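You operate a simulated robot arm through the tools that you are given. There is no shell and no other tool. Be economical: measure what you need, move in short steps, check, and stop when the job is done.

The job below is to be done with a simulated two-armed robot. You get a single attempt, and the scene is never put back.

TASK
Wipe up the spill on the top of the long parts bench with the white towel and put it back.

It is judged by the outcome, as a careful person would: the job done as asked, and still so three seconds after it is handed in. It fails if anything else is knocked over, pushed out of place, dropped, spilled or broken. Flat cloth is picked up by pressing the open fingertips on it (5 to 10 N) and closing them slowly along it; thin cloth reads only 2 to 8 mm in the jaws.

THE ROBOT
Two 7-joint arms with two-finger parallel grippers on one trunk, on a base that drives. Base frame: it is fixed to the floor where the robot stands at the start and does not move with it; the origin is under the middle of the robot, x ahead of it, y to its left, z up; the surface under the hand at the start is at about z = 80. Units: cm, degrees, N and s.
The left shoulder is at the start at [5, 16.8, 110.7], the right one opposite. With the tool pointing down near the work surface each hand reaches from about 20 to 66 cm from the robot's upright axis, wherever it stands, measured 20 degrees to its own side. Payload 1.57 kg a hand.
Tool frame (each hand has its own): the origin (TCP) lies between the finger pads and is the grasp point; the fingertips stand 3 cm ahead of it; z points along the fingers, y is the line along which they close. Largest opening 8 cm; finger width 1.7, thickness 1.2; the body of the gripper, 4 by 8.2 cm, starts 8 cm behind the TCP.
Orientation is that of the tool frame in the base frame, as a unit quaternion [w, x, y, z]. With the fingers straight down and closing along the base's y, the tool's x points along the base's -x, its y along +y and its z along -z.

THE INTERFACE
- The arms move only by the tool nudge_tool. It takes "left_targets", "right_targets" or both (then of equal length, played together; a hand with none holds still); each is a list that holds one entry, the list of rows, each a list of 7 numbers: the opening in per cent of the stroke, from 0 (shut) to 100 (fully open), then the shift along the tool's x, y, z in cm, then the turn, a rotation vector about the tool's x, y, z in degrees. In form: [[[fingers, tx, ty, tz, ax, ay, az], ...]]. A call has 1 to 8 rows; each row is the pose to reach, as a shift and turn from the pose commanded when the call began, along the tool's axes at that moment. Rows are played at 5 a second. More than 5 cm and 8.6 degrees between two rows, or a gripper value outside its range, and nothing of the call is played. A pose out of reach is approached as far as the arm can. The call stops where the force on the tool passes 40 N (or 10 N more than at its start, if that is more) or the arm is blocked; 0.2 s more then pass. Each finger travels about 4.5 cm/s and halts on what it meets, pressing with about 36 N; the grip force reading is that of the motor and also rises with nothing between the fingers. The clock runs only during rows and for 0.2 s after the last one: add rows that repeat a pose to give the fingers time. The reply holds the time, the measured pose of the TCP, the force on the tool along the base axes, the opening and the grip force, in the units named above and with some noise, with the torque about the TCP (base axes, N m) and any sound that the robot's microphone picked up, and new pictures: "pictures" is both (left out), scene, wrist or none (wrist: the cameras of the hands that moved).
- Cameras (640 x 400 px; columns grow to the right, rows downward): "scene" is now at [12.61, 2.84, 132.79]; the picture's right is [0.36, -0.93, 0.00], its down [-0.55, -0.21, -0.81] and it looks along [0.76, 0.29, -0.58] (base axes); focal length 266 px, centre (320, 200). "left" rides on the left gripper at [7.2, 0.7, -12.2] in its tool frame; the picture's right is [-0.09, 1.00, 0.00], its down [-0.84, -0.08, -0.54] and it looks along [-0.54, -0.05, 0.84] (tool axes); focal length 238 px, centre (320, 200). "right" rides on the right gripper at [7.2, -0.6, -12.2] in its tool frame; the picture's right is [0.09, 1.00, 0.00], its down [-0.84, 0.08, -0.54] and it looks along [-0.54, 0.05, 0.84] (tool axes); focal length 238 px, centre (320, 200). There is no depth. A picture from a camera that has moved, and an enlarged one, comes with that camera's place and axes in the base frame and with its lens. The place of the scene camera against the robot may be out by one fixed shift of up to 1.8 cm in any direction.
- raise_lower(by): slides the trunk up (or, below 0, down) by that many cm; the arms and the scene camera ride with it, the base frame stays. It gives what a move gives, with no picture.
- drive_base(legs): drives the robot by 1 to 6 legs, each [ahead, left, turn to the left] in cm, cm and degrees, along the robot's own axes; the way and the turn of a leg run together, so that a leg with both is an arc; at most 150 cm and 180 degrees a leg. The arms and the cameras ride along, it lands a little off, and it stops where it bumps. It gives what a move gives, and a new picture of the scene camera.
- aim_head(pan, tilt): turns the head with the scene camera to pan (to the left, within 80 degrees either way) and tilt (down, from -29 to 69), counted from straight ahead of the robot. It gives what a move gives, and a new picture of the scene camera.
- close_up(camera, box): a new picture of the part [left, top, right, bottom] of that camera's present view, enlarged. It takes no simulated time.
- hand_in(): hands the job in; it is judged then, once.

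Go step by step. Nothing tells you exact positions but the pictures and the camera data: compare them with the known pose of the tool, close in by small moves and look again before you grip or let go. The budget is 120 turns and 260 pictures, counting those below and the enlarged ones. Unless the task says otherwise, let go and move clear before handing in, and close with one line.

The tools are called after ">>>" as a command line: name --argument value ..., lists and objects as JSON in quotes. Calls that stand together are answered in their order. nudge_tool: Moves the arms, as the interface text tells. Its arguments: {"type":"object","properties":{"left_targets":{"type":"array","items":{"type":"array","items":{"type":"array","items":{"type":"number"}}}},"right_targets":{"type":"array","items":{"type":"array","items":{"type":"array","items":{"type":"number"}}}},"pictures":{"type":"string","enum":["both","scene","wrist","none"]}},"required":[]} The other tools are called the same way: raise_lower (by) slides the trunk up or down; drive_base (legs) drives the base; aim_head (pan, tilt) turns the head that bears the scene camera; close_up (camera, box) takes an enlarged picture of a part of a camera's view; hand_in () hands the job in.

At the start:

```text
t: 0.0
left_eef_pos: [44.92, 33.46, 106.59]
left_tcp_rot: [0.0, 0.001, 1.0, 0.0]
left_ft_force: [-0.3, -0.1, 0.2]
left_torque: [0.04, -0.01, 0.02]
left_finger_gap: 7.99
left_gripper_force: 0.0
right_eef_pos: [40.69, -5.76, 99.99]
right_tcp_rot: [-0.001, -0.001, 1.0, -0.001]
right_ft_force: [-0.2, 0.5, -0.1]
right_torque: [0.01, 0.01, 0.0]
right_finger_gap: 7.99
right_gripper_force: 0.1
trunk travel left (down, up): [-27.5, 16.8]
robot x, y, heading: [0.25, -0.32, 0.0]
head pan, tilt: [21.0, 35.8]
```

scene: 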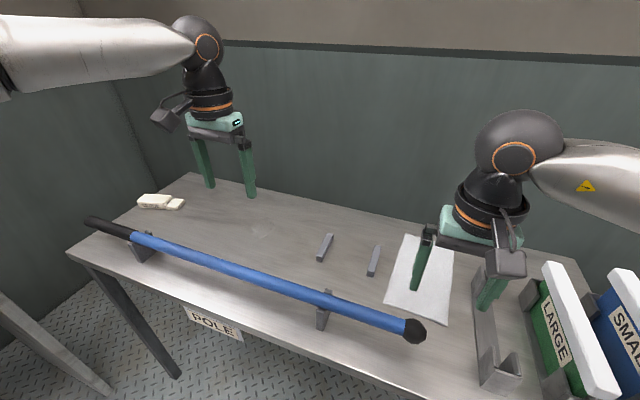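
right: 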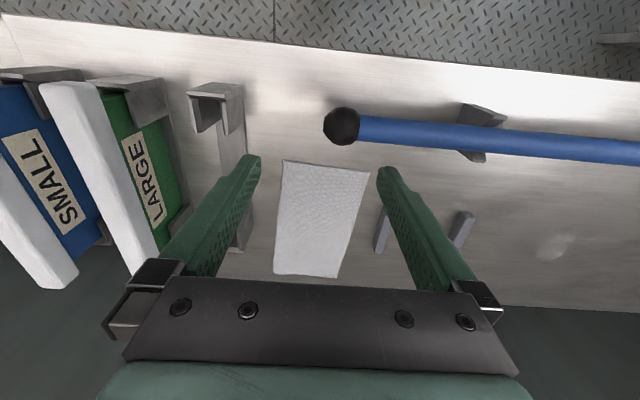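
left: 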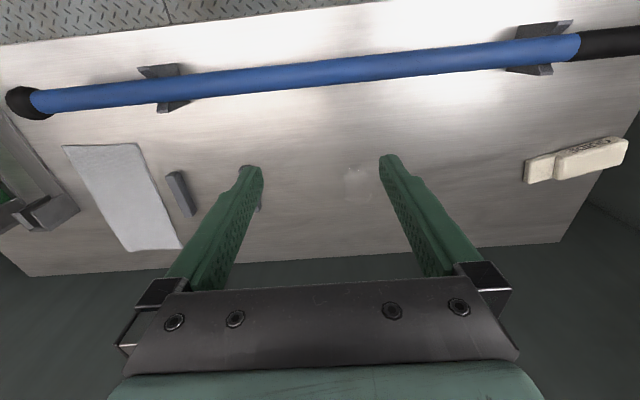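

The towel lies flat at about (60, -5), and a faint patch near (59, 39) looks like the spill. I'll look closer at both.

>>> close_up --camera "left" --box '[240, 100, 480, 250]'

>>> close_up --camera "right" --box '[230, 120, 470, 290]'

>>> close_up --camera "scene" --box '[180, 170, 480, 350]'

```text
2.67 times, centred on (360, 175) of left
camera zoom: at [37.78, 34.19, 118.71], right [0.09, 1.0, 0.0], down [0.84, -0.08, 0.54], along [0.54, -0.05, -0.84], focal length 636 px, centre (213, 267)
```

zoom: 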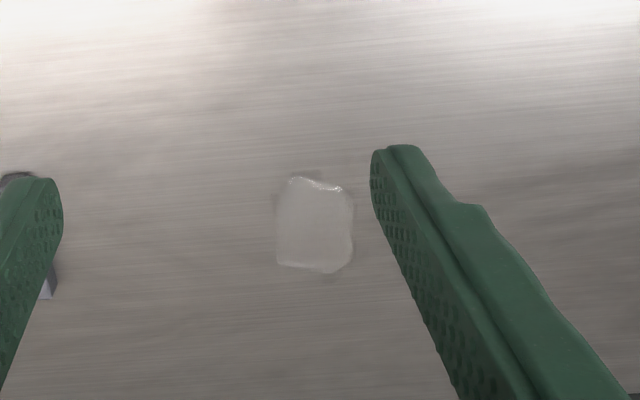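

```text
2.35 times, centred on (350, 205) of right
camera zoom: at [33.54, -6.47, 112.19], right [-0.09, 1.0, 0.0], down [0.84, 0.08, 0.54], along [0.54, 0.05, -0.84], focal length 561 px, centre (249, 188)
```

zoom: 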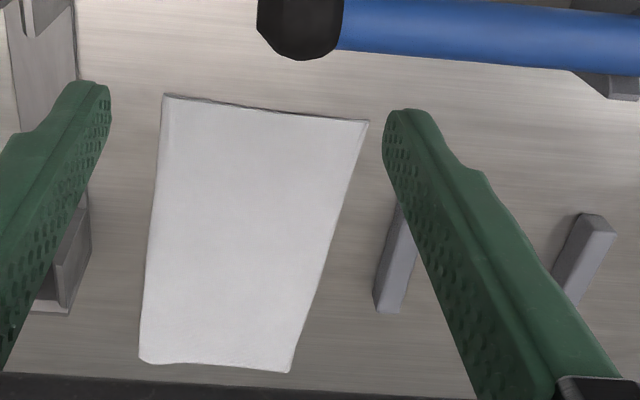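

```text
2.13 times, centred on (330, 260) of scene
camera zoom: at [12.61, 2.84, 132.79], right [0.36, -0.93, 0.0], down [-0.55, -0.21, -0.81], along [0.76, 0.29, -0.58], focal length 567 px, centre (299, 72)
```

zoom: 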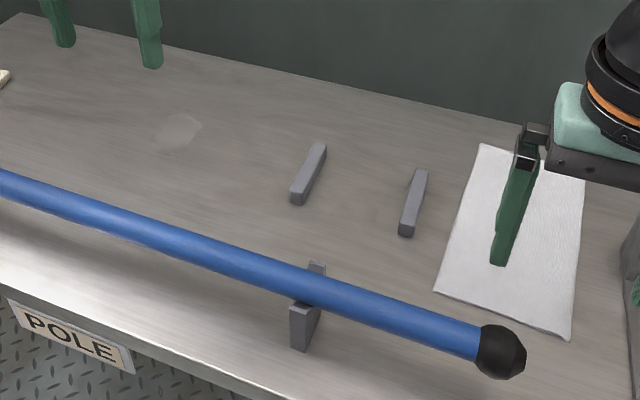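

The spill is a clear patch about 5 x 7 cm near (60, 39). The left hand can do both ends of the job, so first I'll take the right hand up and back, out of the way.

>>> nudge_tool --right_targets '[[[100, 0, 0, -4.5, 0, 0, 0], [100, 1.5, -1, -9, 0, 0, 0], [100, 5, -4, -11, 0, 0, 0], [100, 8.5, -7, -13, 0, 0, 0], [100, 12, -10, -14, 0, 0, 0], [100, 15, -13, -15, 0, 0, 0], [100, 15, -13, -15, 0, 0, 0]]]' --pictures "scene"

>>> aim_head --pan 0 --tilt 50

```text
refused: row 3 steps farther than a row can; nothing moved
```

```text
t: 0.8
left_eef_pos: [45.0, 33.46, 106.56]
left_tcp_rot: [0.0, 0.0, 1.0, 0.0]
left_ft_force: [0.0, 0.5, 0.5]
left_torque: [0.0, -0.01, -0.03]
left_finger_gap: 8.02
left_gripper_force: 0.0
right_eef_pos: [40.63, -5.83, 99.89]
right_tcp_rot: [0.0, 0.0, 1.0, 0.0]
right_ft_force: [0.3, -0.1, -0.1]
right_torque: [-0.02, 0.0, 0.0]
right_finger_gap: 8.01
right_gripper_force: 0.1
trunk travel left (down, up): [-27.5, 16.8]
robot x, y, heading: [0.05, 0.21, 0.1]
head pan, tilt: [0.0, 50.0]
camera scene: at [12.13, -0.29, 130.74], right [0.0, -1.0, 0.0], down [-0.77, 0.0, -0.64], along [0.64, 0.0, -0.77], focal length 266 px, centre (320, 200)
```

scene: 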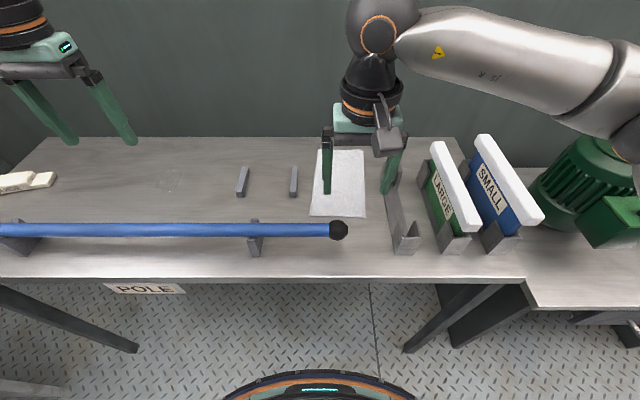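

The base is round, with about 9 cm of clearance to the bench. I'll repeat the right-hand retreat in smaller steps.

>>> nudge_tool --right_targets '[[[100, 0, 0, -4.5, 0, 0, 0], [100, 1.5, -0.5, -9, 0, 0, 0], [100, 5, -3, -11, 0, 0, 0], [100, 8, -6, -13, 0, 0, 0], [100, 11, -9, -14, 0, 0, 0], [100, 14, -12, -15, 0, 0, 0], [100, 14, -12, -15, 0, 0, 0]]]' --pictures "scene"

```text
t: 2.4
left_eef_pos: [44.88, 33.6, 106.48]
left_tcp_rot: [0.0, 0.0, 1.0, 0.001]
left_ft_force: [-0.3, -0.1, -0.4]
left_torque: [0.01, -0.03, -0.01]
left_finger_gap: 8.0
left_gripper_force: 0.1
right_eef_pos: [26.75, -17.5, 114.85]
right_tcp_rot: [-0.001, 0.0, 1.0, 0.0]
right_ft_force: [-0.4, 0.1, 0.1]
right_torque: [0.01, 0.0, 0.04]
right_finger_gap: 8.01
right_gripper_force: 0.1
trunk travel left (down, up): [-27.5, 16.8]
robot x, y, heading: [-0.02, -0.04, -0.0]
head pan, tilt: [0.0, 50.0]
camera scene: at [12.15, -0.28, 130.73], right [0.0, -1.0, 0.0], down [-0.77, 0.0, -0.64], along [0.64, 0.0, -0.77], focal length 266 px, centre (320, 200)
```

scene: 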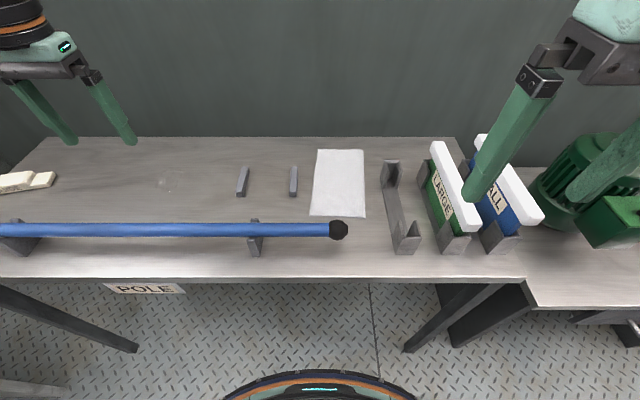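

The towel spans x 49–73, y -12 to +1. I'll bring the left hand over its near end, staying high.

>>> nudge_tool --left_targets '[[[100, -0.8, -4.6, 0, 0, 0, 0], [100, -1.7, -9.2, 0, 0, 0, 0], [100, -2.6, -13.8, 0, 0, 0, 0], [100, -3.5, -18.4, 0, 0, 0, 0], [100, -4.4, -23, 0, 0, 0, 0], [100, -5.3, -27.6, 0, 0, 0, 0], [100, -6.2, -32.2, 0, 0, 0, 0], [100, -7.1, -36.8, 0, 0, 0, 0]]]' --pictures "none"

>>> nudge_tool --left_targets '[[[100, -1, -1.8, 3, 0, 0, 0], [100, -1, -1.8, 7, 0, 0, 0], [100, -1, -1.8, 7, 0, 0, 0]]]'

```text
t: 4.2
left_eef_pos: [45.13, 15.21, 105.67]
left_tcp_rot: [0.001, 0.0, 1.0, -0.002]
left_ft_force: [0.2, 0.1, 0.1]
left_torque: [-0.01, 0.01, 0.0]
left_finger_gap: 8.02
left_gripper_force: 0.0
left hand out of reach, approached as far as the arm can: row 4, 5, 6, 7, 8
right_eef_pos: [26.79, -17.48, 114.82]
right_tcp_rot: [0.0, 0.0, 1.0, 0.0]
right_ft_force: [-0.5, -0.1, 0.1]
right_torque: [-0.01, -0.02, -0.04]
right_finger_gap: 8.0
right_gripper_force: 0.0
trunk travel left (down, up): [-27.5, 16.8]
robot x, y, heading: [0.18, 0.16, -0.1]
head pan, tilt: [0.0, 50.0]
```

```text
t: 5.0
left_eef_pos: [45.34, 14.55, 98.91]
left_tcp_rot: [0.001, 0.0, 1.0, -0.001]
left_ft_force: [-0.7, 0.3, -0.3]
left_torque: [-0.02, 0.01, -0.01]
left_finger_gap: 7.99
left_gripper_force: 0.0
left hand out of reach, approached as far as the arm can: row 1, 2, 3
right_eef_pos: [26.76, -17.6, 114.85]
right_tcp_rot: [0.0, 0.0, 1.0, 0.0]
right_ft_force: [-0.8, 0.0, -0.7]
right_torque: [-0.03, 0.01, 0.01]
right_finger_gap: 7.99
right_gripper_force: 0.0
trunk travel left (down, up): [-27.5, 16.8]
robot x, y, heading: [0.21, -0.12, -0.1]
head pan, tilt: [0.0, 50.0]
camera scene: at [12.13, -0.3, 130.74], right [0.0, -1.0, 0.0], down [-0.77, 0.0, -0.64], along [0.64, 0.0, -0.77], focal length 266 px, centre (320, 200)
camera left: at [38.21, 15.18, 111.05], right [0.09, 1.0, 0.0], down [0.84, -0.08, 0.54], along [0.54, -0.05, -0.84], focal length 238 px, centre (320, 200)
```

scene: 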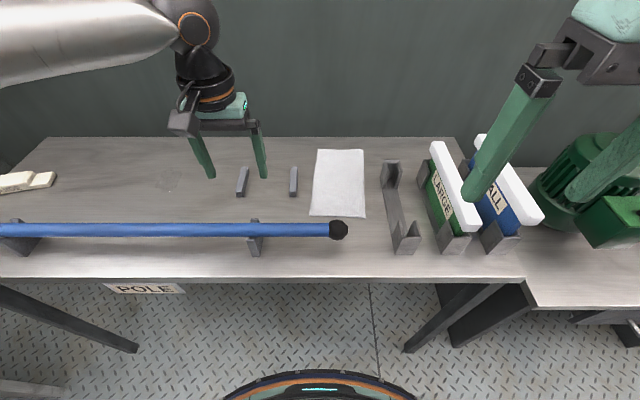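
left: 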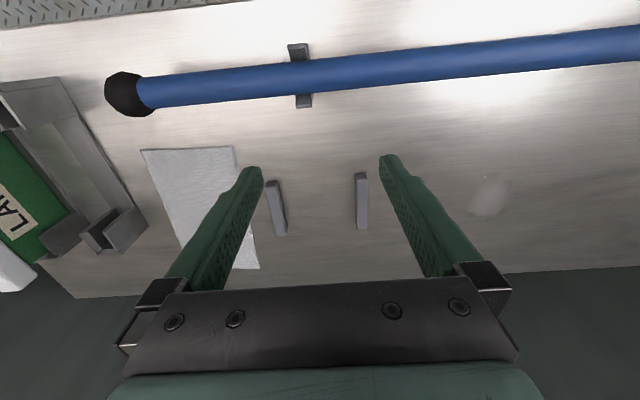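

The left arm can't cross the middle of the robot. I'll turn the base right by 25°, which carries the left hand over the towel with nothing in its path.

>>> drive_base --legs '[[0, 0, -25]]'

```text
t: 6.7
left_eef_pos: [47.3, -6.28, 98.82]
left_tcp_rot: [0.001, 0.219, 0.976, -0.002]
left_ft_force: [0.4, -1.2, 0.3]
left_torque: [0.0, -0.02, -0.01]
left_finger_gap: 7.99
left_gripper_force: 0.2
right_eef_pos: [16.69, -27.2, 114.96]
right_tcp_rot: [-0.001, 0.22, 0.976, 0.0]
right_ft_force: [0.1, -0.2, -0.5]
right_torque: [0.02, 0.01, 0.0]
right_finger_gap: 7.98
right_gripper_force: 0.1
trunk travel left (down, up): [-27.5, 16.8]
robot x, y, heading: [0.28, -0.03, -25.4]
head pan, tilt: [0.0, 50.0]
camera scene: at [11.0, -5.32, 130.73], right [-0.43, -0.9, 0.0], down [-0.69, 0.33, -0.64], along [0.58, -0.27, -0.77], focal length 266 px, centre (320, 200)
```

scene: 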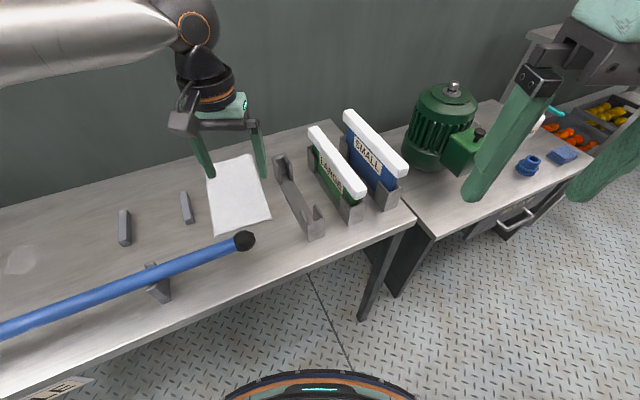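

Now I'll square the left hand to the bench and bring it over the near part of the towel, half open.

>>> nudge_tool --left_targets '[[[80, -1.2, 0.9, 0, 0, 0, -6.4], [60, -2.5, 1.9, 0, 0, 0, -12.8], [50, -3.8, 2.9, 1, 0, 0, -19.2], [50, -5, 3.8, 2, 0, 0, -25.4], [50, -5, 3.8, 3, 0, 0, -25.4]]]'

```text
t: 7.9
left_eef_pos: [53.21, -4.55, 96.07]
left_tcp_rot: [0.001, -0.001, 1.0, -0.003]
left_ft_force: [-0.1, 0.0, 0.6]
left_torque: [-0.01, -0.01, 0.0]
left_finger_gap: 4.0
left_gripper_force: 0.0
left hand out of reach, approached as far as the arm can: row 4, 5
right_eef_pos: [16.69, -27.29, 114.74]
right_tcp_rot: [0.0, 0.219, 0.976, 0.0]
right_ft_force: [0.6, 0.6, 0.3]
right_torque: [0.02, -0.01, -0.01]
right_finger_gap: 8.01
right_gripper_force: 0.0
trunk travel left (down, up): [-27.5, 16.8]
robot x, y, heading: [0.22, -0.04, -25.5]
head pan, tilt: [0.0, 50.0]
camera scene: at [11.0, -5.31, 130.74], right [-0.43, -0.9, 0.0], down [-0.69, 0.33, -0.64], along [0.58, -0.28, -0.77], focal length 266 px, centre (320, 200)
camera left: at [45.99, -3.74, 108.18], right [0.09, 1.0, -0.01], down [0.84, -0.07, 0.54], along [0.54, -0.05, -0.84], focal length 238 px, centre (320, 200)
```

scene: 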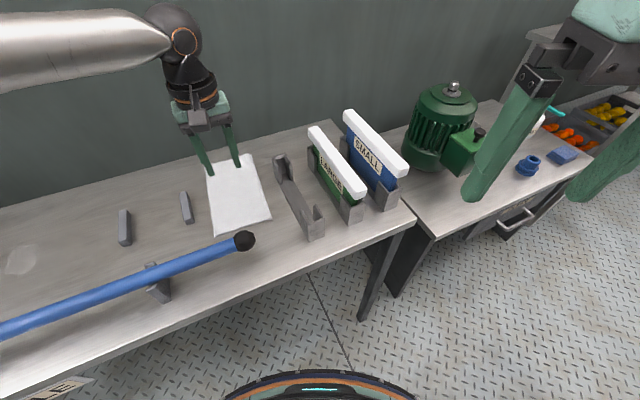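
left: 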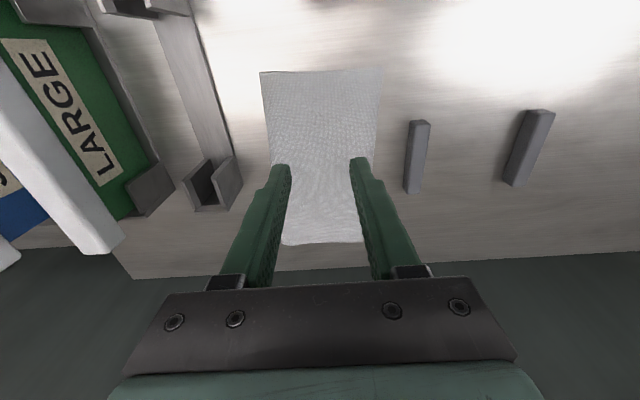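

The reach is slightly marginal here, so I'll turn another 12° right to give the arm more room.

>>> drive_base --legs '[[0, 0, -12]]'

```text
t: 9.1
left_eef_pos: [51.09, -15.46, 96.07]
left_tcp_rot: [0.001, 0.105, 0.994, -0.003]
left_ft_force: [-0.1, -0.1, -0.3]
left_torque: [-0.01, 0.03, 0.02]
left_finger_gap: 4.0
left_gripper_force: 0.0
right_eef_pos: [10.64, -30.11, 114.79]
right_tcp_rot: [0.0, 0.322, 0.947, 0.0]
right_ft_force: [-0.3, -1.1, 0.1]
right_torque: [-0.03, -0.03, 0.02]
right_finger_gap: 7.99
right_gripper_force: 0.1
trunk travel left (down, up): [-27.5, 16.8]
robot x, y, heading: [0.42, 0.19, -37.7]
head pan, tilt: [0.0, 50.0]
camera scene: at [9.7, -7.43, 130.73], right [-0.61, -0.79, 0.0], down [-0.61, 0.47, -0.64], along [0.51, -0.39, -0.77], focal length 266 px, centre (320, 200)
```

scene: 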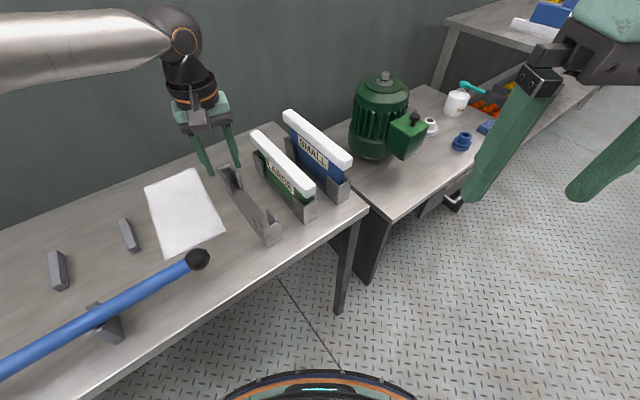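

>>> nudge_tool --left_targets '[[[50, 0, 3.6, 0, 0, 0, -4], [50, -0.1, 7.2, 1, 0, 0, -8], [50, -0.15, 10.7, 3, 0, 0, -12.1], [50, -0.15, 10.7, 6, 0, 0, -12.1], [50, -0.15, 10.7, 6, 0, 0, -12.1]]]'

```text
t: 10.3
left_eef_pos: [53.38, -4.83, 90.01]
left_tcp_rot: [0.001, -0.001, 1.0, -0.002]
left_ft_force: [-0.4, 0.4, -0.2]
left_torque: [0.0, -0.01, 0.02]
left_finger_gap: 4.0
left_gripper_force: 0.1
right_eef_pos: [10.58, -30.24, 114.86]
right_tcp_rot: [0.0, 0.321, 0.947, 0.0]
right_ft_force: [-0.1, 0.6, -0.5]
right_torque: [0.03, -0.02, 0.01]
right_finger_gap: 8.02
right_gripper_force: 0.1
trunk travel left (down, up): [-27.5, 16.8]
robot x, y, heading: [-0.08, -0.45, -37.7]
head pan, tilt: [0.0, 50.0]
camera scene: at [9.72, -7.41, 130.74], right [-0.61, -0.79, 0.0], down [-0.61, 0.47, -0.64], along [0.51, -0.39, -0.77], focal length 266 px, centre (320, 200)
camera left: at [46.22, -4.22, 102.22], right [0.09, 1.0, 0.0], down [0.84, -0.07, 0.54], along [0.54, -0.05, -0.84], focal length 238 px, centre (320, 200)
```

scene: 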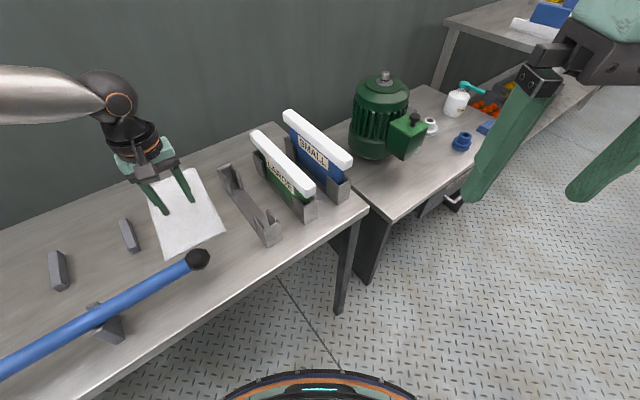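
left: 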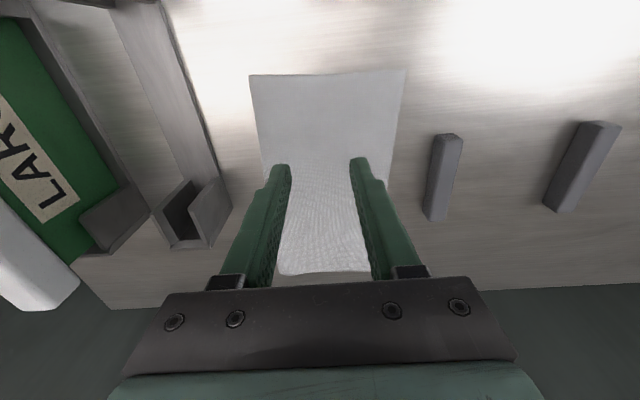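

The hand is centred over the towel, 5 cm in from its near edge. I'll go down slowly until I feel contact.

>>> nudge_tool --left_targets '[[[50, 0, 0, 3, 0, 0, 0], [50, 0, 0, 5, 0, 0, 0], [50, 0, 0, 6, 0, 0, 0], [50, 0, 0, 6.4, 0, 0, 0], [50, 0, 0, 6.4, 0, 0, 0]]]' --pictures "none"

```text
t: 11.5
left_eef_pos: [53.37, -5.11, 83.58]
left_tcp_rot: [0.0, -0.001, 1.0, -0.003]
left_ft_force: [-0.3, 0.5, 0.5]
left_torque: [-0.02, 0.0, 0.01]
left_finger_gap: 4.01
left_gripper_force: 0.0
right_eef_pos: [10.6, -30.18, 114.78]
right_tcp_rot: [0.0, 0.322, 0.947, 0.0]
right_ft_force: [0.3, 0.1, -0.1]
right_torque: [-0.02, -0.02, -0.01]
right_finger_gap: 7.98
right_gripper_force: 0.1
trunk travel left (down, up): [-27.5, 16.8]
robot x, y, heading: [-0.07, 0.05, -37.2]
head pan, tilt: [0.0, 50.0]
```

>>> nudge_tool --left_targets '[[[50, 0, 0, 0.2, 0, 0, 0], [50, 0, 0, 0.4, 0, 0, 0], [50, 0, 0, 0.4, 0, 0, 0]]]' --pictures "none"

```text
t: 12.3
left_eef_pos: [53.37, -5.1, 83.18]
left_tcp_rot: [0.001, 0.0, 1.0, -0.002]
left_ft_force: [-0.1, 0.0, 5.2]
left_torque: [0.11, -0.04, 0.02]
left_finger_gap: 4.0
left_gripper_force: 0.2
right_eef_pos: [10.55, -30.13, 115.0]
right_tcp_rot: [0.0, 0.321, 0.947, 0.0]
right_ft_force: [0.5, -0.6, 0.5]
right_torque: [0.04, 0.02, 0.02]
right_finger_gap: 8.01
right_gripper_force: 0.1
trunk travel left (down, up): [-27.5, 16.8]
robot x, y, heading: [-0.09, -0.01, -37.5]
head pan, tilt: [0.0, 50.0]
```

I have contact at about 5 N. I'll add a little pressure and close slowly along the cloth.

>>> nudge_tool --left_targets '[[[48, 0, 0, 0.07, 0, 0, 0], [41, 0, 0, 0.07, 0, 0, 0], [34, 0, 0, 0.07, 0, 0, 0], [27, 0, 0, 0.07, 0, 0, 0], [20, 0, 0, 0.07, 0, 0, 0], [13, 0, 0, 0.07, 0, 0, 0], [6, 0, 0, 0.07, 0, 0, 0], [0, 0, 0, 0.07, 0, 0, 0]]]' --pictures "wrist"

```text
t: 14.1
left_eef_pos: [53.38, -5.11, 83.19]
left_tcp_rot: [0.001, 0.0, 1.0, -0.004]
left_ft_force: [0.1, -0.9, 11.6]
left_torque: [-0.05, -0.01, 0.02]
left_finger_gap: 0.62
left_gripper_force: 26.4
right_eef_pos: [10.46, -30.14, 114.87]
right_tcp_rot: [0.001, 0.321, 0.947, 0.0]
right_ft_force: [-0.2, -0.3, 0.5]
right_torque: [-0.01, -0.02, 0.0]
right_finger_gap: 8.01
right_gripper_force: 0.1
trunk travel left (down, up): [-27.5, 16.8]
robot x, y, heading: [0.02, -0.17, -37.2]
head pan, tilt: [0.0, 50.0]
camera left: at [46.18, -4.44, 95.37], right [0.09, 1.0, -0.01], down [0.84, -0.07, 0.54], along [0.54, -0.05, -0.84], focal length 238 px, centre (320, 200)
```

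left: 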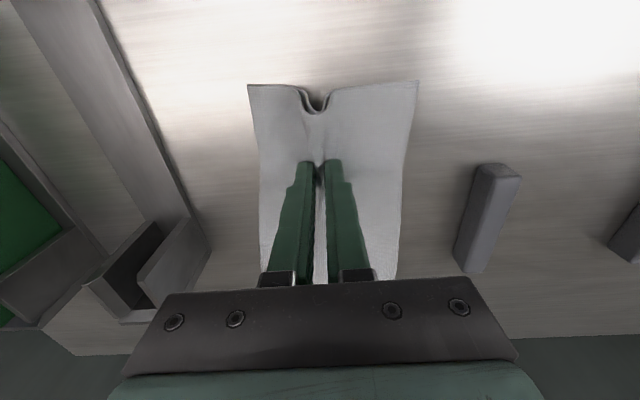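

The pinch holds, reading 6 mm with a visible fold. I'll lift straight up.

>>> nudge_tool --left_targets '[[[0, 0, 0, -2, 0, 0, 0], [0, 0, 0, -5, 0, 0, 0], [0, 0, 0, -8.5, 0, 0, 0], [0, 0, 0, -12.5, 0, 0, 0], [0, 0, 0, -16.5, 0, 0, 0], [0, 0, 0, -20.5, 0, 0, 0], [0, 0, 0, -24.5, 0, 0, 0], [0, 0, 0, -27, 0, 0, 0]]]'

```text
t: 15.9
left_eef_pos: [53.45, -5.08, 110.22]
left_tcp_rot: [0.0, -0.001, 1.0, -0.003]
left_ft_force: [0.3, -0.3, 0.5]
left_torque: [0.03, 0.03, 0.0]
left_finger_gap: 0.32
left_gripper_force: 24.3
right_eef_pos: [10.55, -30.08, 114.84]
right_tcp_rot: [0.0, 0.321, 0.947, 0.0]
right_ft_force: [0.7, -0.4, -0.6]
right_torque: [0.0, -0.01, 0.06]
right_finger_gap: 8.02
right_gripper_force: 0.2
trunk travel left (down, up): [-27.5, 16.8]
robot x, y, heading: [0.1, -0.11, -37.4]
head pan, tilt: [0.0, 50.0]
camera scene: at [9.7, -7.41, 130.73], right [-0.61, -0.79, 0.0], down [-0.61, 0.47, -0.64], along [0.51, -0.39, -0.77], focal length 266 px, centre (320, 200)
camera left: at [46.28, -4.36, 122.46], right [0.09, 1.0, 0.0], down [0.84, -0.07, 0.54], along [0.54, -0.05, -0.84], focal length 238 px, centre (320, 200)
```

scene: 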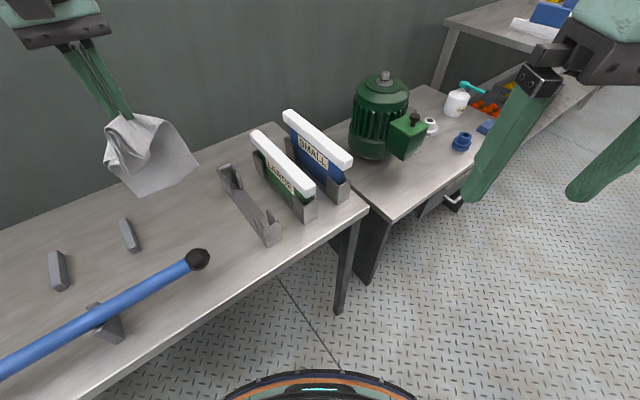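
left: 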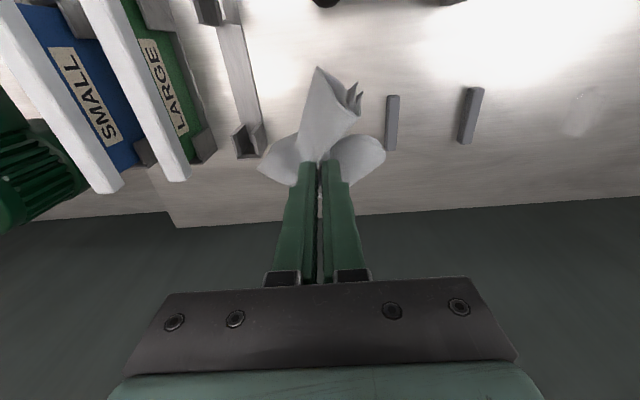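

The towel is held and clear of the bench. I'll raise it a bit more for pole clearance, then turn back and move toward the spill.

>>> raise_lower --by 8

>>> drive_base --legs '[[0, 0, 37.5], [4, 15, 0]]'

```text
t: 17.1
left_eef_pos: [53.51, -5.08, 118.16]
left_tcp_rot: [-0.001, -0.001, 1.0, -0.003]
left_ft_force: [-1.7, -0.4, -0.8]
left_torque: [0.03, -0.02, -0.03]
left_finger_gap: 0.3
left_gripper_force: 23.7
right_eef_pos: [10.7, -30.19, 122.86]
right_tcp_rot: [0.0, 0.322, 0.947, 0.0]
right_ft_force: [-0.3, 0.9, 0.4]
right_torque: [-0.02, 0.03, 0.02]
right_finger_gap: 8.0
right_gripper_force: 0.1
trunk travel left (down, up): [-35.5, 8.8]
robot x, y, heading: [0.06, -0.07, -37.2]
head pan, tilt: [0.0, 50.0]
```

```text
t: 20.8
left_eef_pos: [49.15, 43.91, 118.21]
left_tcp_rot: [0.001, -0.324, 0.946, -0.002]
left_ft_force: [-0.4, 0.0, -0.5]
left_torque: [0.04, -0.02, -0.02]
left_finger_gap: 0.31
left_gripper_force: 24.2
right_eef_pos: [30.71, -2.06, 122.92]
right_tcp_rot: [0.001, -0.004, 1.0, 0.0]
right_ft_force: [0.2, 0.2, -0.2]
right_torque: [0.0, 0.03, -0.02]
right_finger_gap: 8.01
right_gripper_force: 0.1
trunk travel left (down, up): [-35.5, 8.8]
robot x, y, heading: [3.74, 15.28, 0.5]
head pan, tilt: [0.0, 50.0]
camera scene: at [16.0, 14.92, 138.73], right [0.01, -1.0, 0.0], down [-0.77, -0.01, -0.64], along [0.64, 0.0, -0.77], focal length 266 px, centre (320, 200)
```

scene: 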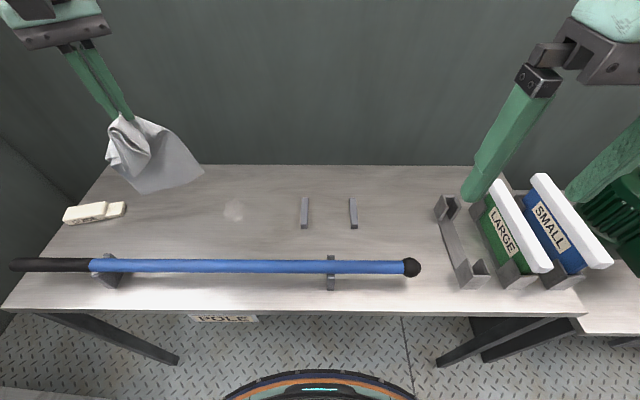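

The spill is confirmed near (60, 39). I'll square the hand and carry the towel above it, then lower the trunk.

>>> nudge_tool --left_targets '[[[0, -1.5, -2.1, 0, 0, 0, 6.3], [0, -3, -4.2, 0, 0, 0, 12.6], [0, -4.5, -6.4, 0, 0, 0, 18.9], [0, -6, -8.5, 0, 0, 0, 25.2], [0, -7.5, -10.6, 0, 0, 0, 31.5], [0, -8.9, -12.7, 0, 0, 0, 37.8], [0, -8.9, -12.7, 0, 0, 0, 37.8]]]' --pictures "none"

>>> raise_lower --by -8

>>> nudge_tool --left_targets '[[[0, 0, 0, 2, 0, 0, 0], [0, 0, 0, 4, 0, 0, 0]]]'

```text
t: 22.4
left_eef_pos: [57.52, 42.05, 116.15]
left_tcp_rot: [0.002, -0.001, 1.0, -0.001]
left_ft_force: [0.0, 0.4, 0.0]
left_torque: [0.01, 0.04, 0.02]
left_finger_gap: 0.3
left_gripper_force: 23.5
left hand out of reach, approached as far as the arm can: row 3, 4, 5, 6, 7
right_eef_pos: [30.72, -2.16, 122.9]
right_tcp_rot: [0.0, -0.004, 1.0, 0.0]
right_ft_force: [-0.4, 0.3, 0.9]
right_torque: [0.0, 0.02, 0.03]
right_finger_gap: 8.0
right_gripper_force: 0.1
trunk travel left (down, up): [-35.5, 8.8]
robot x, y, heading: [3.76, 15.33, 0.4]
head pan, tilt: [0.0, 50.0]
```

```text
t: 23.6
left_eef_pos: [57.27, 42.15, 108.2]
left_tcp_rot: [0.003, -0.001, 1.0, -0.002]
left_ft_force: [-0.2, 0.4, 0.8]
left_torque: [-0.02, 0.01, 0.02]
left_finger_gap: 0.3
left_gripper_force: 24.9
right_eef_pos: [30.72, -2.23, 114.85]
right_tcp_rot: [0.0, -0.004, 1.0, 0.001]
right_ft_force: [-0.7, -0.4, 0.2]
right_torque: [0.0, -0.01, 0.01]
right_finger_gap: 8.02
right_gripper_force: 0.1
trunk travel left (down, up): [-27.5, 16.8]
robot x, y, heading: [3.9, 14.85, 0.3]
head pan, tilt: [0.0, 50.0]
```

```text
t: 24.2
left_eef_pos: [57.25, 42.11, 104.16]
left_tcp_rot: [0.003, -0.001, 1.0, -0.002]
left_ft_force: [-0.1, 0.5, 0.0]
left_torque: [0.01, 0.0, 0.01]
left_finger_gap: 0.3
left_gripper_force: 23.9
right_eef_pos: [30.72, -2.12, 114.9]
right_tcp_rot: [0.0, -0.005, 1.0, -0.001]
right_ft_force: [0.4, 0.6, -0.2]
right_torque: [0.01, 0.04, -0.03]
right_finger_gap: 7.98
right_gripper_force: 0.1
trunk travel left (down, up): [-27.5, 16.8]
robot x, y, heading: [3.91, 15.46, 0.3]
head pan, tilt: [0.0, 50.0]
camera scene: at [15.99, 14.88, 130.74], right [0.01, -1.0, 0.0], down [-0.77, -0.01, -0.64], along [0.64, 0.0, -0.77], focal length 266 px, centre (320, 200)
camera left: at [50.14, 42.79, 116.38], right [0.09, 1.0, 0.0], down [0.83, -0.07, 0.55], along [0.54, -0.05, -0.84], focal length 238 px, centre (320, 200)
```

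scene: 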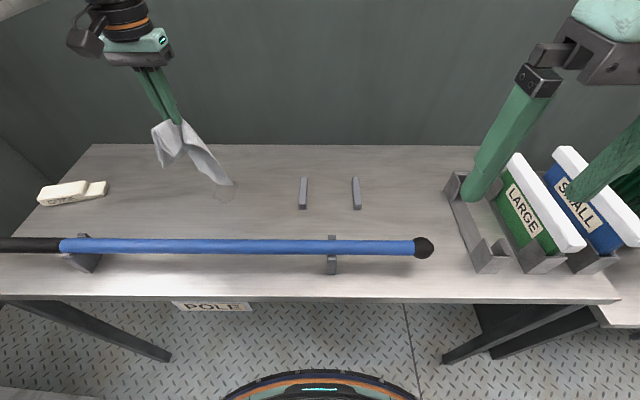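
left: 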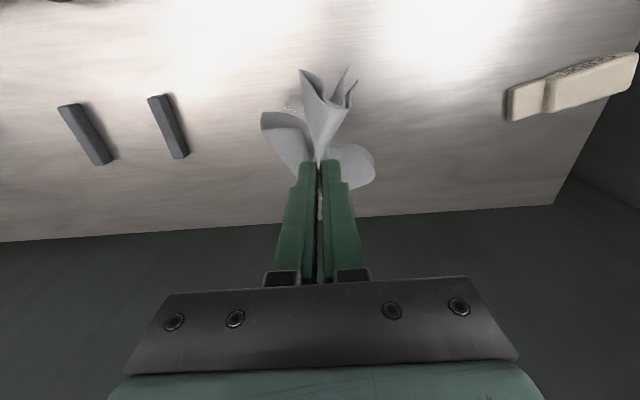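

Lowering over the far side of the spill, with the tail laying down as I go.

>>> nudge_tool --left_targets '[[[0, -1, -0.7, 3, 0, 0, 0], [0, -2.5, -1.4, 6, 0, 0, 0], [0, -4, -2.1, 9, 0, 0, 0], [0, -5.5, -2.6, 12, 0, 0, 0], [0, -6.5, -2.6, 15, 0, 0, 0], [0, -6.5, -2.6, 15, 0, 0, 0]]]'

```text
t: 25.6
left_eef_pos: [57.77, 42.03, 91.37]
left_tcp_rot: [0.004, -0.001, 1.0, -0.002]
left_ft_force: [0.6, -0.1, 0.6]
left_torque: [0.01, -0.01, 0.01]
left_finger_gap: 0.29
left_gripper_force: 24.5
left hand out of reach, approached as far as the arm can: row 2, 3, 4, 5, 6
right_eef_pos: [30.76, -2.27, 114.84]
right_tcp_rot: [0.0, -0.005, 1.0, 0.001]
right_ft_force: [0.0, 0.1, -1.0]
right_torque: [-0.02, 0.0, 0.02]
right_finger_gap: 7.99
right_gripper_force: 0.1
trunk travel left (down, up): [-27.5, 16.8]
robot x, y, heading: [4.15, 14.92, 0.6]
head pan, tilt: [0.0, 50.0]
camera scene: at [15.99, 14.88, 130.73], right [0.01, -1.0, 0.0], down [-0.77, -0.01, -0.64], along [0.64, 0.0, -0.77], focal length 266 px, centre (320, 200)
camera left: at [50.51, 42.68, 103.49], right [0.09, 1.0, 0.0], down [0.83, -0.07, 0.55], along [0.55, -0.05, -0.84], focal length 238 px, centre (320, 200)
```

scene: 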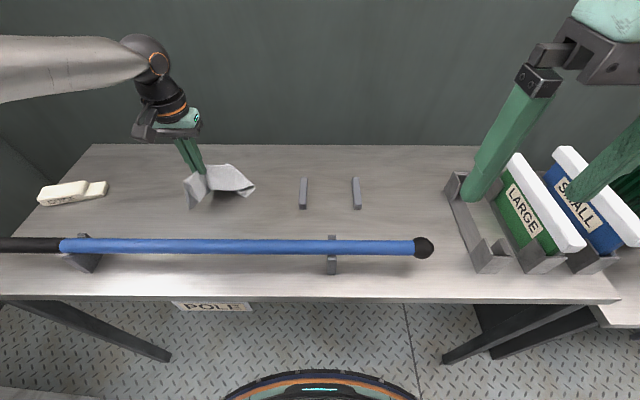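
left: 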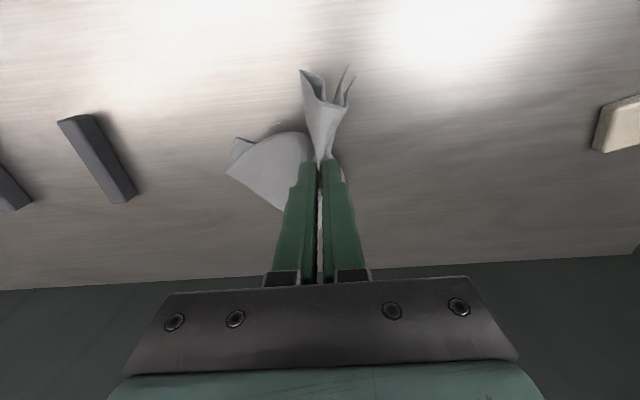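

The arm stops short at x = 58. I'll check whether a different wrist yaw gives more reach.

>>> nudge_tool --left_targets '[[[0, 0, 0, 0, 0, 0, -8], [0, 0, 0, 0, 0, 0, -16], [0, 0, 0, 0, 0, 0, -24], [0, -2, -0.5, 0, 0, 0, -24], [0, -4, -1, 0, 0, 0, -24], [0, -4, -1, 0, 0, 0, -24]]]' --pictures "none"

```text
t: 27.0
left_eef_pos: [58.23, 42.55, 92.2]
left_tcp_rot: [0.002, -0.21, 0.978, -0.004]
left_ft_force: [-0.8, -0.3, -0.1]
left_torque: [0.0, -0.01, -0.06]
left_finger_gap: 0.29
left_gripper_force: 23.3
left hand out of reach, approached as far as the arm can: row 4, 5, 6
right_eef_pos: [30.65, -2.15, 114.86]
right_tcp_rot: [0.0, -0.004, 1.0, 0.0]
right_ft_force: [-0.3, -0.6, -0.8]
right_torque: [0.01, 0.0, 0.0]
right_finger_gap: 7.99
right_gripper_force: 0.0
trunk travel left (down, up): [-27.5, 16.8]
robot x, y, heading: [4.19, 15.18, 0.5]
head pan, tilt: [0.0, 50.0]
```

Yaw is not the limit, so I'll drive ahead instead. The base is low and passes under the bench edge.

>>> drive_base --legs '[[7, 0, 0]]'

```text
t: 28.0
left_eef_pos: [65.21, 42.54, 92.06]
left_tcp_rot: [0.003, -0.209, 0.978, -0.002]
left_ft_force: [0.5, 0.2, 0.5]
left_torque: [-0.01, 0.02, -0.04]
left_finger_gap: 0.29
left_gripper_force: 24.2
right_eef_pos: [37.78, -2.15, 114.9]
right_tcp_rot: [0.0, -0.003, 1.0, 0.0]
right_ft_force: [0.4, 0.4, 0.0]
right_torque: [0.02, -0.01, 0.02]
right_finger_gap: 8.0
right_gripper_force: 0.1
trunk travel left (down, up): [-27.5, 16.8]
robot x, y, heading: [10.95, 15.46, 0.4]
head pan, tilt: [0.0, 50.0]
camera scene: at [23.1, 14.92, 130.72], right [0.01, -1.0, 0.0], down [-0.77, -0.01, -0.64], along [0.64, 0.0, -0.77], focal length 266 px, centre (320, 200)
```

scene: 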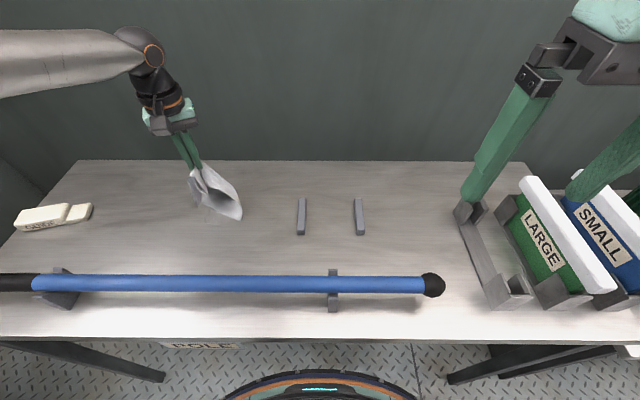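

Now I'll square the hand and go down over the spill.

>>> nudge_tool --left_targets '[[[0, 1.5, -0.5, 0, 0, 0, 8], [0, 3, -1, 0, 0, 0, 16], [0, 4.1, -1.4, 2, 0, 0, 24], [0, 4.1, -1.4, 5, 0, 0, 24], [0, 4.1, -1.4, 7.5, 0, 0, 24], [0, 4.1, -1.4, 7.5, 0, 0, 24]]]'

```text
t: 29.4
left_eef_pos: [61.17, 39.93, 85.17]
left_tcp_rot: [0.003, -0.001, 1.0, -0.003]
left_ft_force: [-0.3, -0.6, -0.5]
left_torque: [0.0, 0.01, 0.05]
left_finger_gap: 0.3
left_gripper_force: 23.9
left hand out of reach, approached as far as the arm can: row 5, 6
right_eef_pos: [37.78, -2.22, 114.87]
right_tcp_rot: [-0.001, -0.002, 1.0, 0.0]
right_ft_force: [-0.4, -0.2, -0.3]
right_torque: [0.04, -0.03, 0.01]
right_finger_gap: 8.01
right_gripper_force: 0.2
trunk travel left (down, up): [-27.5, 16.8]
robot x, y, heading: [10.66, 15.24, 0.7]
head pan, tilt: [0.0, 50.0]
camera scene: at [23.01, 14.92, 130.74], right [0.01, -1.0, 0.0], down [-0.77, -0.01, -0.64], along [0.64, 0.0, -0.77], focal length 266 px, centre (320, 200)
camera left: at [53.88, 40.69, 97.45], right [0.09, 1.0, 0.0], down [0.83, -0.07, 0.55], along [0.55, -0.05, -0.84], focal length 238 px, centre (320, 200)
```

scene: 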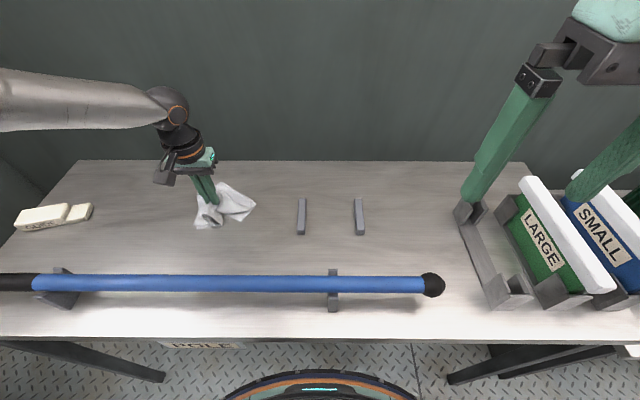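
left: 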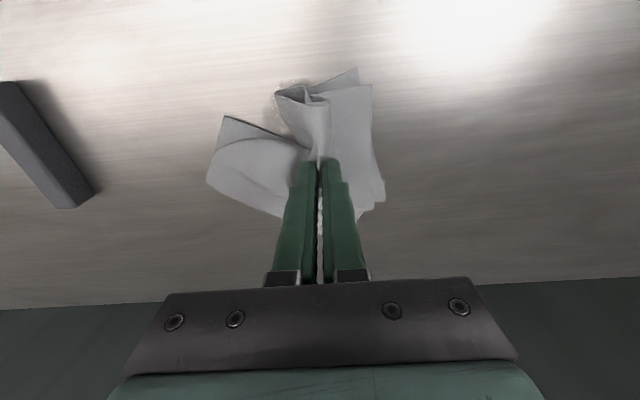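

I'll drive a few centimetres further ahead for room to work.

>>> drive_base --legs '[[5, 3, 0]]'

>>> nudge_tool --left_targets '[[[0, 1.5, -1.5, 0, 0, 0, 0], [0, 3, -3, 0, 0, 0, 0], [0, 3, -3, 1.2, 0, 0, 0], [0, 3, -3, 1.5, 0, 0, 0], [0, 3, -3, 1.5, 0, 0, 0]]]'

```text
t: 30.4
left_eef_pos: [66.12, 43.05, 85.31]
left_tcp_rot: [0.004, 0.001, 1.0, -0.003]
left_ft_force: [-0.1, 0.4, 0.2]
left_torque: [-0.03, 0.04, 0.01]
left_finger_gap: 0.27
left_gripper_force: 24.2
right_eef_pos: [42.77, 0.87, 115.01]
right_tcp_rot: [0.0, -0.002, 1.0, 0.0]
right_ft_force: [-0.1, 0.0, 0.6]
right_torque: [0.02, 0.0, -0.01]
right_finger_gap: 8.0
right_gripper_force: 0.1
trunk travel left (down, up): [-27.5, 16.8]
robot x, y, heading: [15.85, 17.84, 0.5]
head pan, tilt: [0.0, 50.0]
camera scene: at [28.02, 17.96, 130.72], right [0.01, -1.0, 0.0], down [-0.77, 0.0, -0.64], along [0.64, 0.0, -0.77], focal length 266 px, centre (320, 200)
```

scene: 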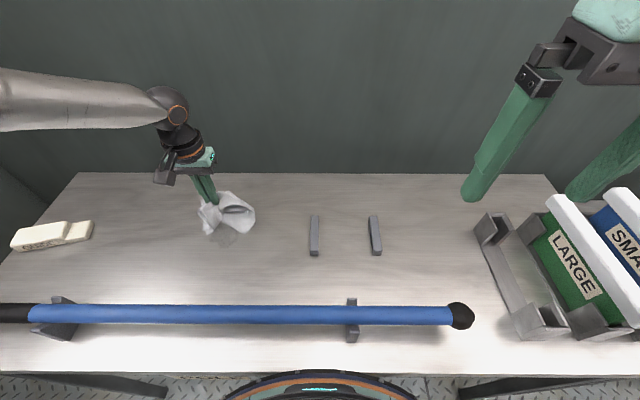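

```text
t: 31.6
left_eef_pos: [62.97, 39.96, 84.03]
left_tcp_rot: [0.004, 0.0, 1.0, -0.003]
left_ft_force: [0.9, -0.3, 2.6]
left_torque: [0.01, 0.01, 0.03]
left_finger_gap: 0.3
left_gripper_force: 23.8
right_eef_pos: [42.59, 0.81, 114.87]
right_tcp_rot: [0.0, -0.002, 1.0, 0.001]
right_ft_force: [-0.8, 0.5, 0.4]
right_torque: [0.02, 0.04, 0.03]
right_finger_gap: 8.0
right_gripper_force: 0.0
trunk travel left (down, up): [-27.5, 16.8]
robot x, y, heading: [15.78, 17.91, 0.6]
head pan, tilt: [0.0, 50.0]
camera scene: at [27.95, 17.91, 130.74], right [0.01, -1.0, 0.0], down [-0.77, 0.0, -0.64], along [0.64, 0.0, -0.77], focal length 266 px, centre (320, 200)
camera left: at [55.77, 40.76, 96.14], right [0.09, 1.0, 0.0], down [0.83, -0.07, 0.55], along [0.55, -0.05, -0.84], focal length 238 px, centre (320, 200)
```

scene: 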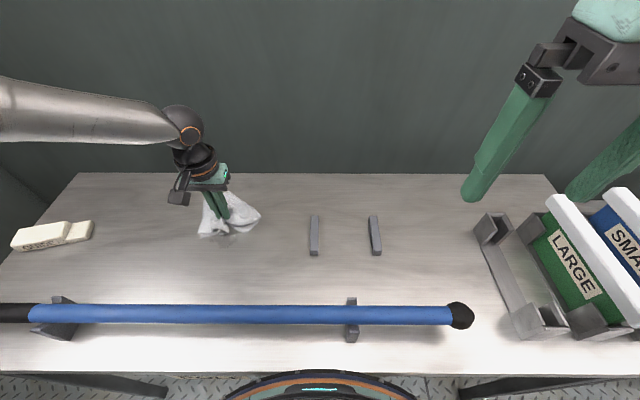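
left: 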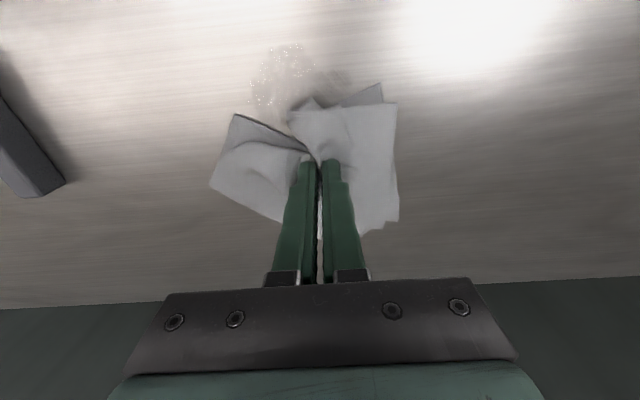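

The towel is on the spill with light contact. I'll press a little harder and sweep over it toward the remaining part near (58, 38).

>>> nudge_tool --left_targets '[[[0, 0, 0, 0.4, 0, 0, 0], [0, 2, -0.5, 0.5, 0, 0, 0], [0, 4, -1, 0.5, 0, 0, 0], [0, 6, -1.5, 0.5, 0, 0, 0], [0, 8, -1.5, 0.5, 0, 0, 0], [0, 9, -1.5, 0.5, 0, 0, 0], [0, 7, -1.5, 0.5, 0, 0, 0], [0, 5, -1.5, 0.5, 0, 0, 0]]]'

```text
t: 33.4
left_eef_pos: [57.79, 38.36, 83.52]
left_tcp_rot: [0.005, -0.001, 1.0, -0.001]
left_ft_force: [-8.9, 0.6, 29.4]
left_torque: [0.07, 0.14, 0.02]
left_finger_gap: 0.31
left_gripper_force: 24.1
left hand out of reach, approached as far as the arm can: row 1
right_eef_pos: [42.51, 0.8, 114.98]
right_tcp_rot: [0.001, -0.002, 1.0, 0.0]
right_ft_force: [0.2, 0.6, -0.2]
right_torque: [0.01, 0.0, -0.02]
right_finger_gap: 8.01
right_gripper_force: 0.1
trunk travel left (down, up): [-27.5, 16.8]
robot x, y, heading: [15.56, 18.34, 0.4]
head pan, tilt: [0.0, 50.0]
camera scene: at [27.64, 17.82, 130.78], right [0.01, -1.0, 0.0], down [-0.76, 0.0, -0.65], along [0.65, 0.0, -0.76], focal length 266 px, centre (320, 200)
camera left: at [50.66, 39.07, 95.67], right [0.09, 1.0, 0.0], down [0.83, -0.07, 0.55], along [0.55, -0.05, -0.84], focal length 238 px, centre (320, 200)
```

scene: 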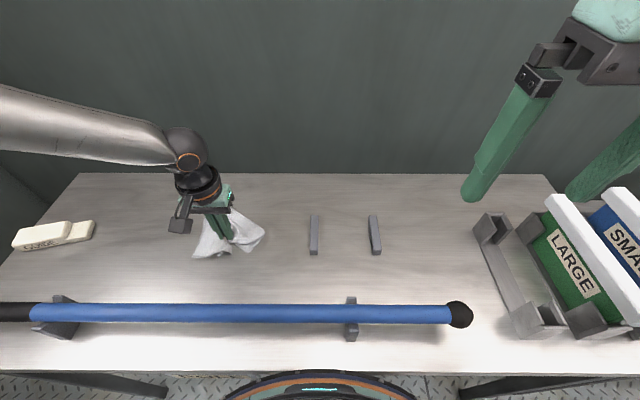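
left: 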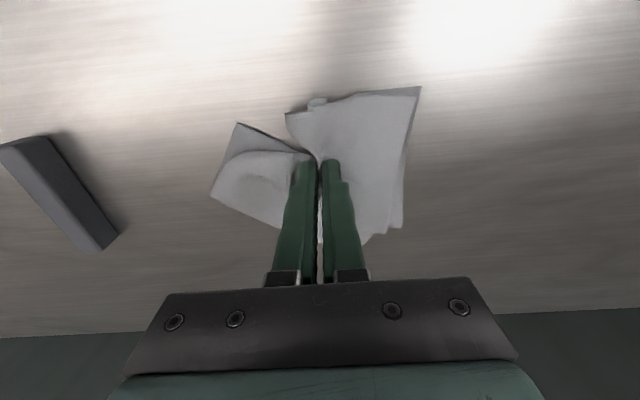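

Most of it is gone from view. I'm pressing at 29 N, which is more than needed, so I'll ease off and make a few more passes across the whole patch.

>>> nudge_tool --left_targets '[[[0, 0, 0, -0.3, 0, 0, 0], [0, 1.5, 2.5, -0.3, 0, 0, 0], [0, -1, 3.5, -0.3, 0, 0, 0], [0, -4, 3, -0.3, 0, 0, 0], [0, -5, 0, -0.3, 0, 0, 0], [0, -3, -2.5, -0.3, 0, 0, 0], [0, 0, -2.5, -0.3, 0, 0, 0], [0, 3, -1.5, -0.3, 0, 0, 0]]]' --pictures "wrist"

```text
t: 35.2
left_eef_pos: [55.07, 36.99, 83.54]
left_tcp_rot: [0.004, -0.001, 1.0, -0.002]
left_ft_force: [0.5, -0.8, 3.9]
left_torque: [0.02, -0.02, 0.05]
left_finger_gap: 0.29
left_gripper_force: 24.2
left hand out of reach, approached as far as the arm can: row 5, 6
right_eef_pos: [42.65, 0.77, 114.91]
right_tcp_rot: [0.0, -0.003, 1.0, 0.0]
right_ft_force: [0.1, 0.4, -0.3]
right_torque: [0.01, -0.01, 0.0]
right_finger_gap: 8.01
right_gripper_force: 0.2
trunk travel left (down, up): [-27.5, 16.8]
robot x, y, heading: [16.08, 18.14, 0.6]
head pan, tilt: [0.0, 50.0]
camera left: at [47.9, 37.7, 95.7], right [0.09, 1.0, 0.0], down [0.83, -0.07, 0.55], along [0.55, -0.05, -0.83], focal length 238 px, centre (320, 200)
```

left: 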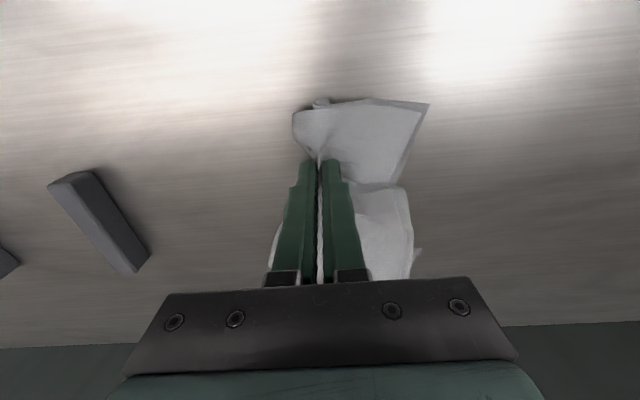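

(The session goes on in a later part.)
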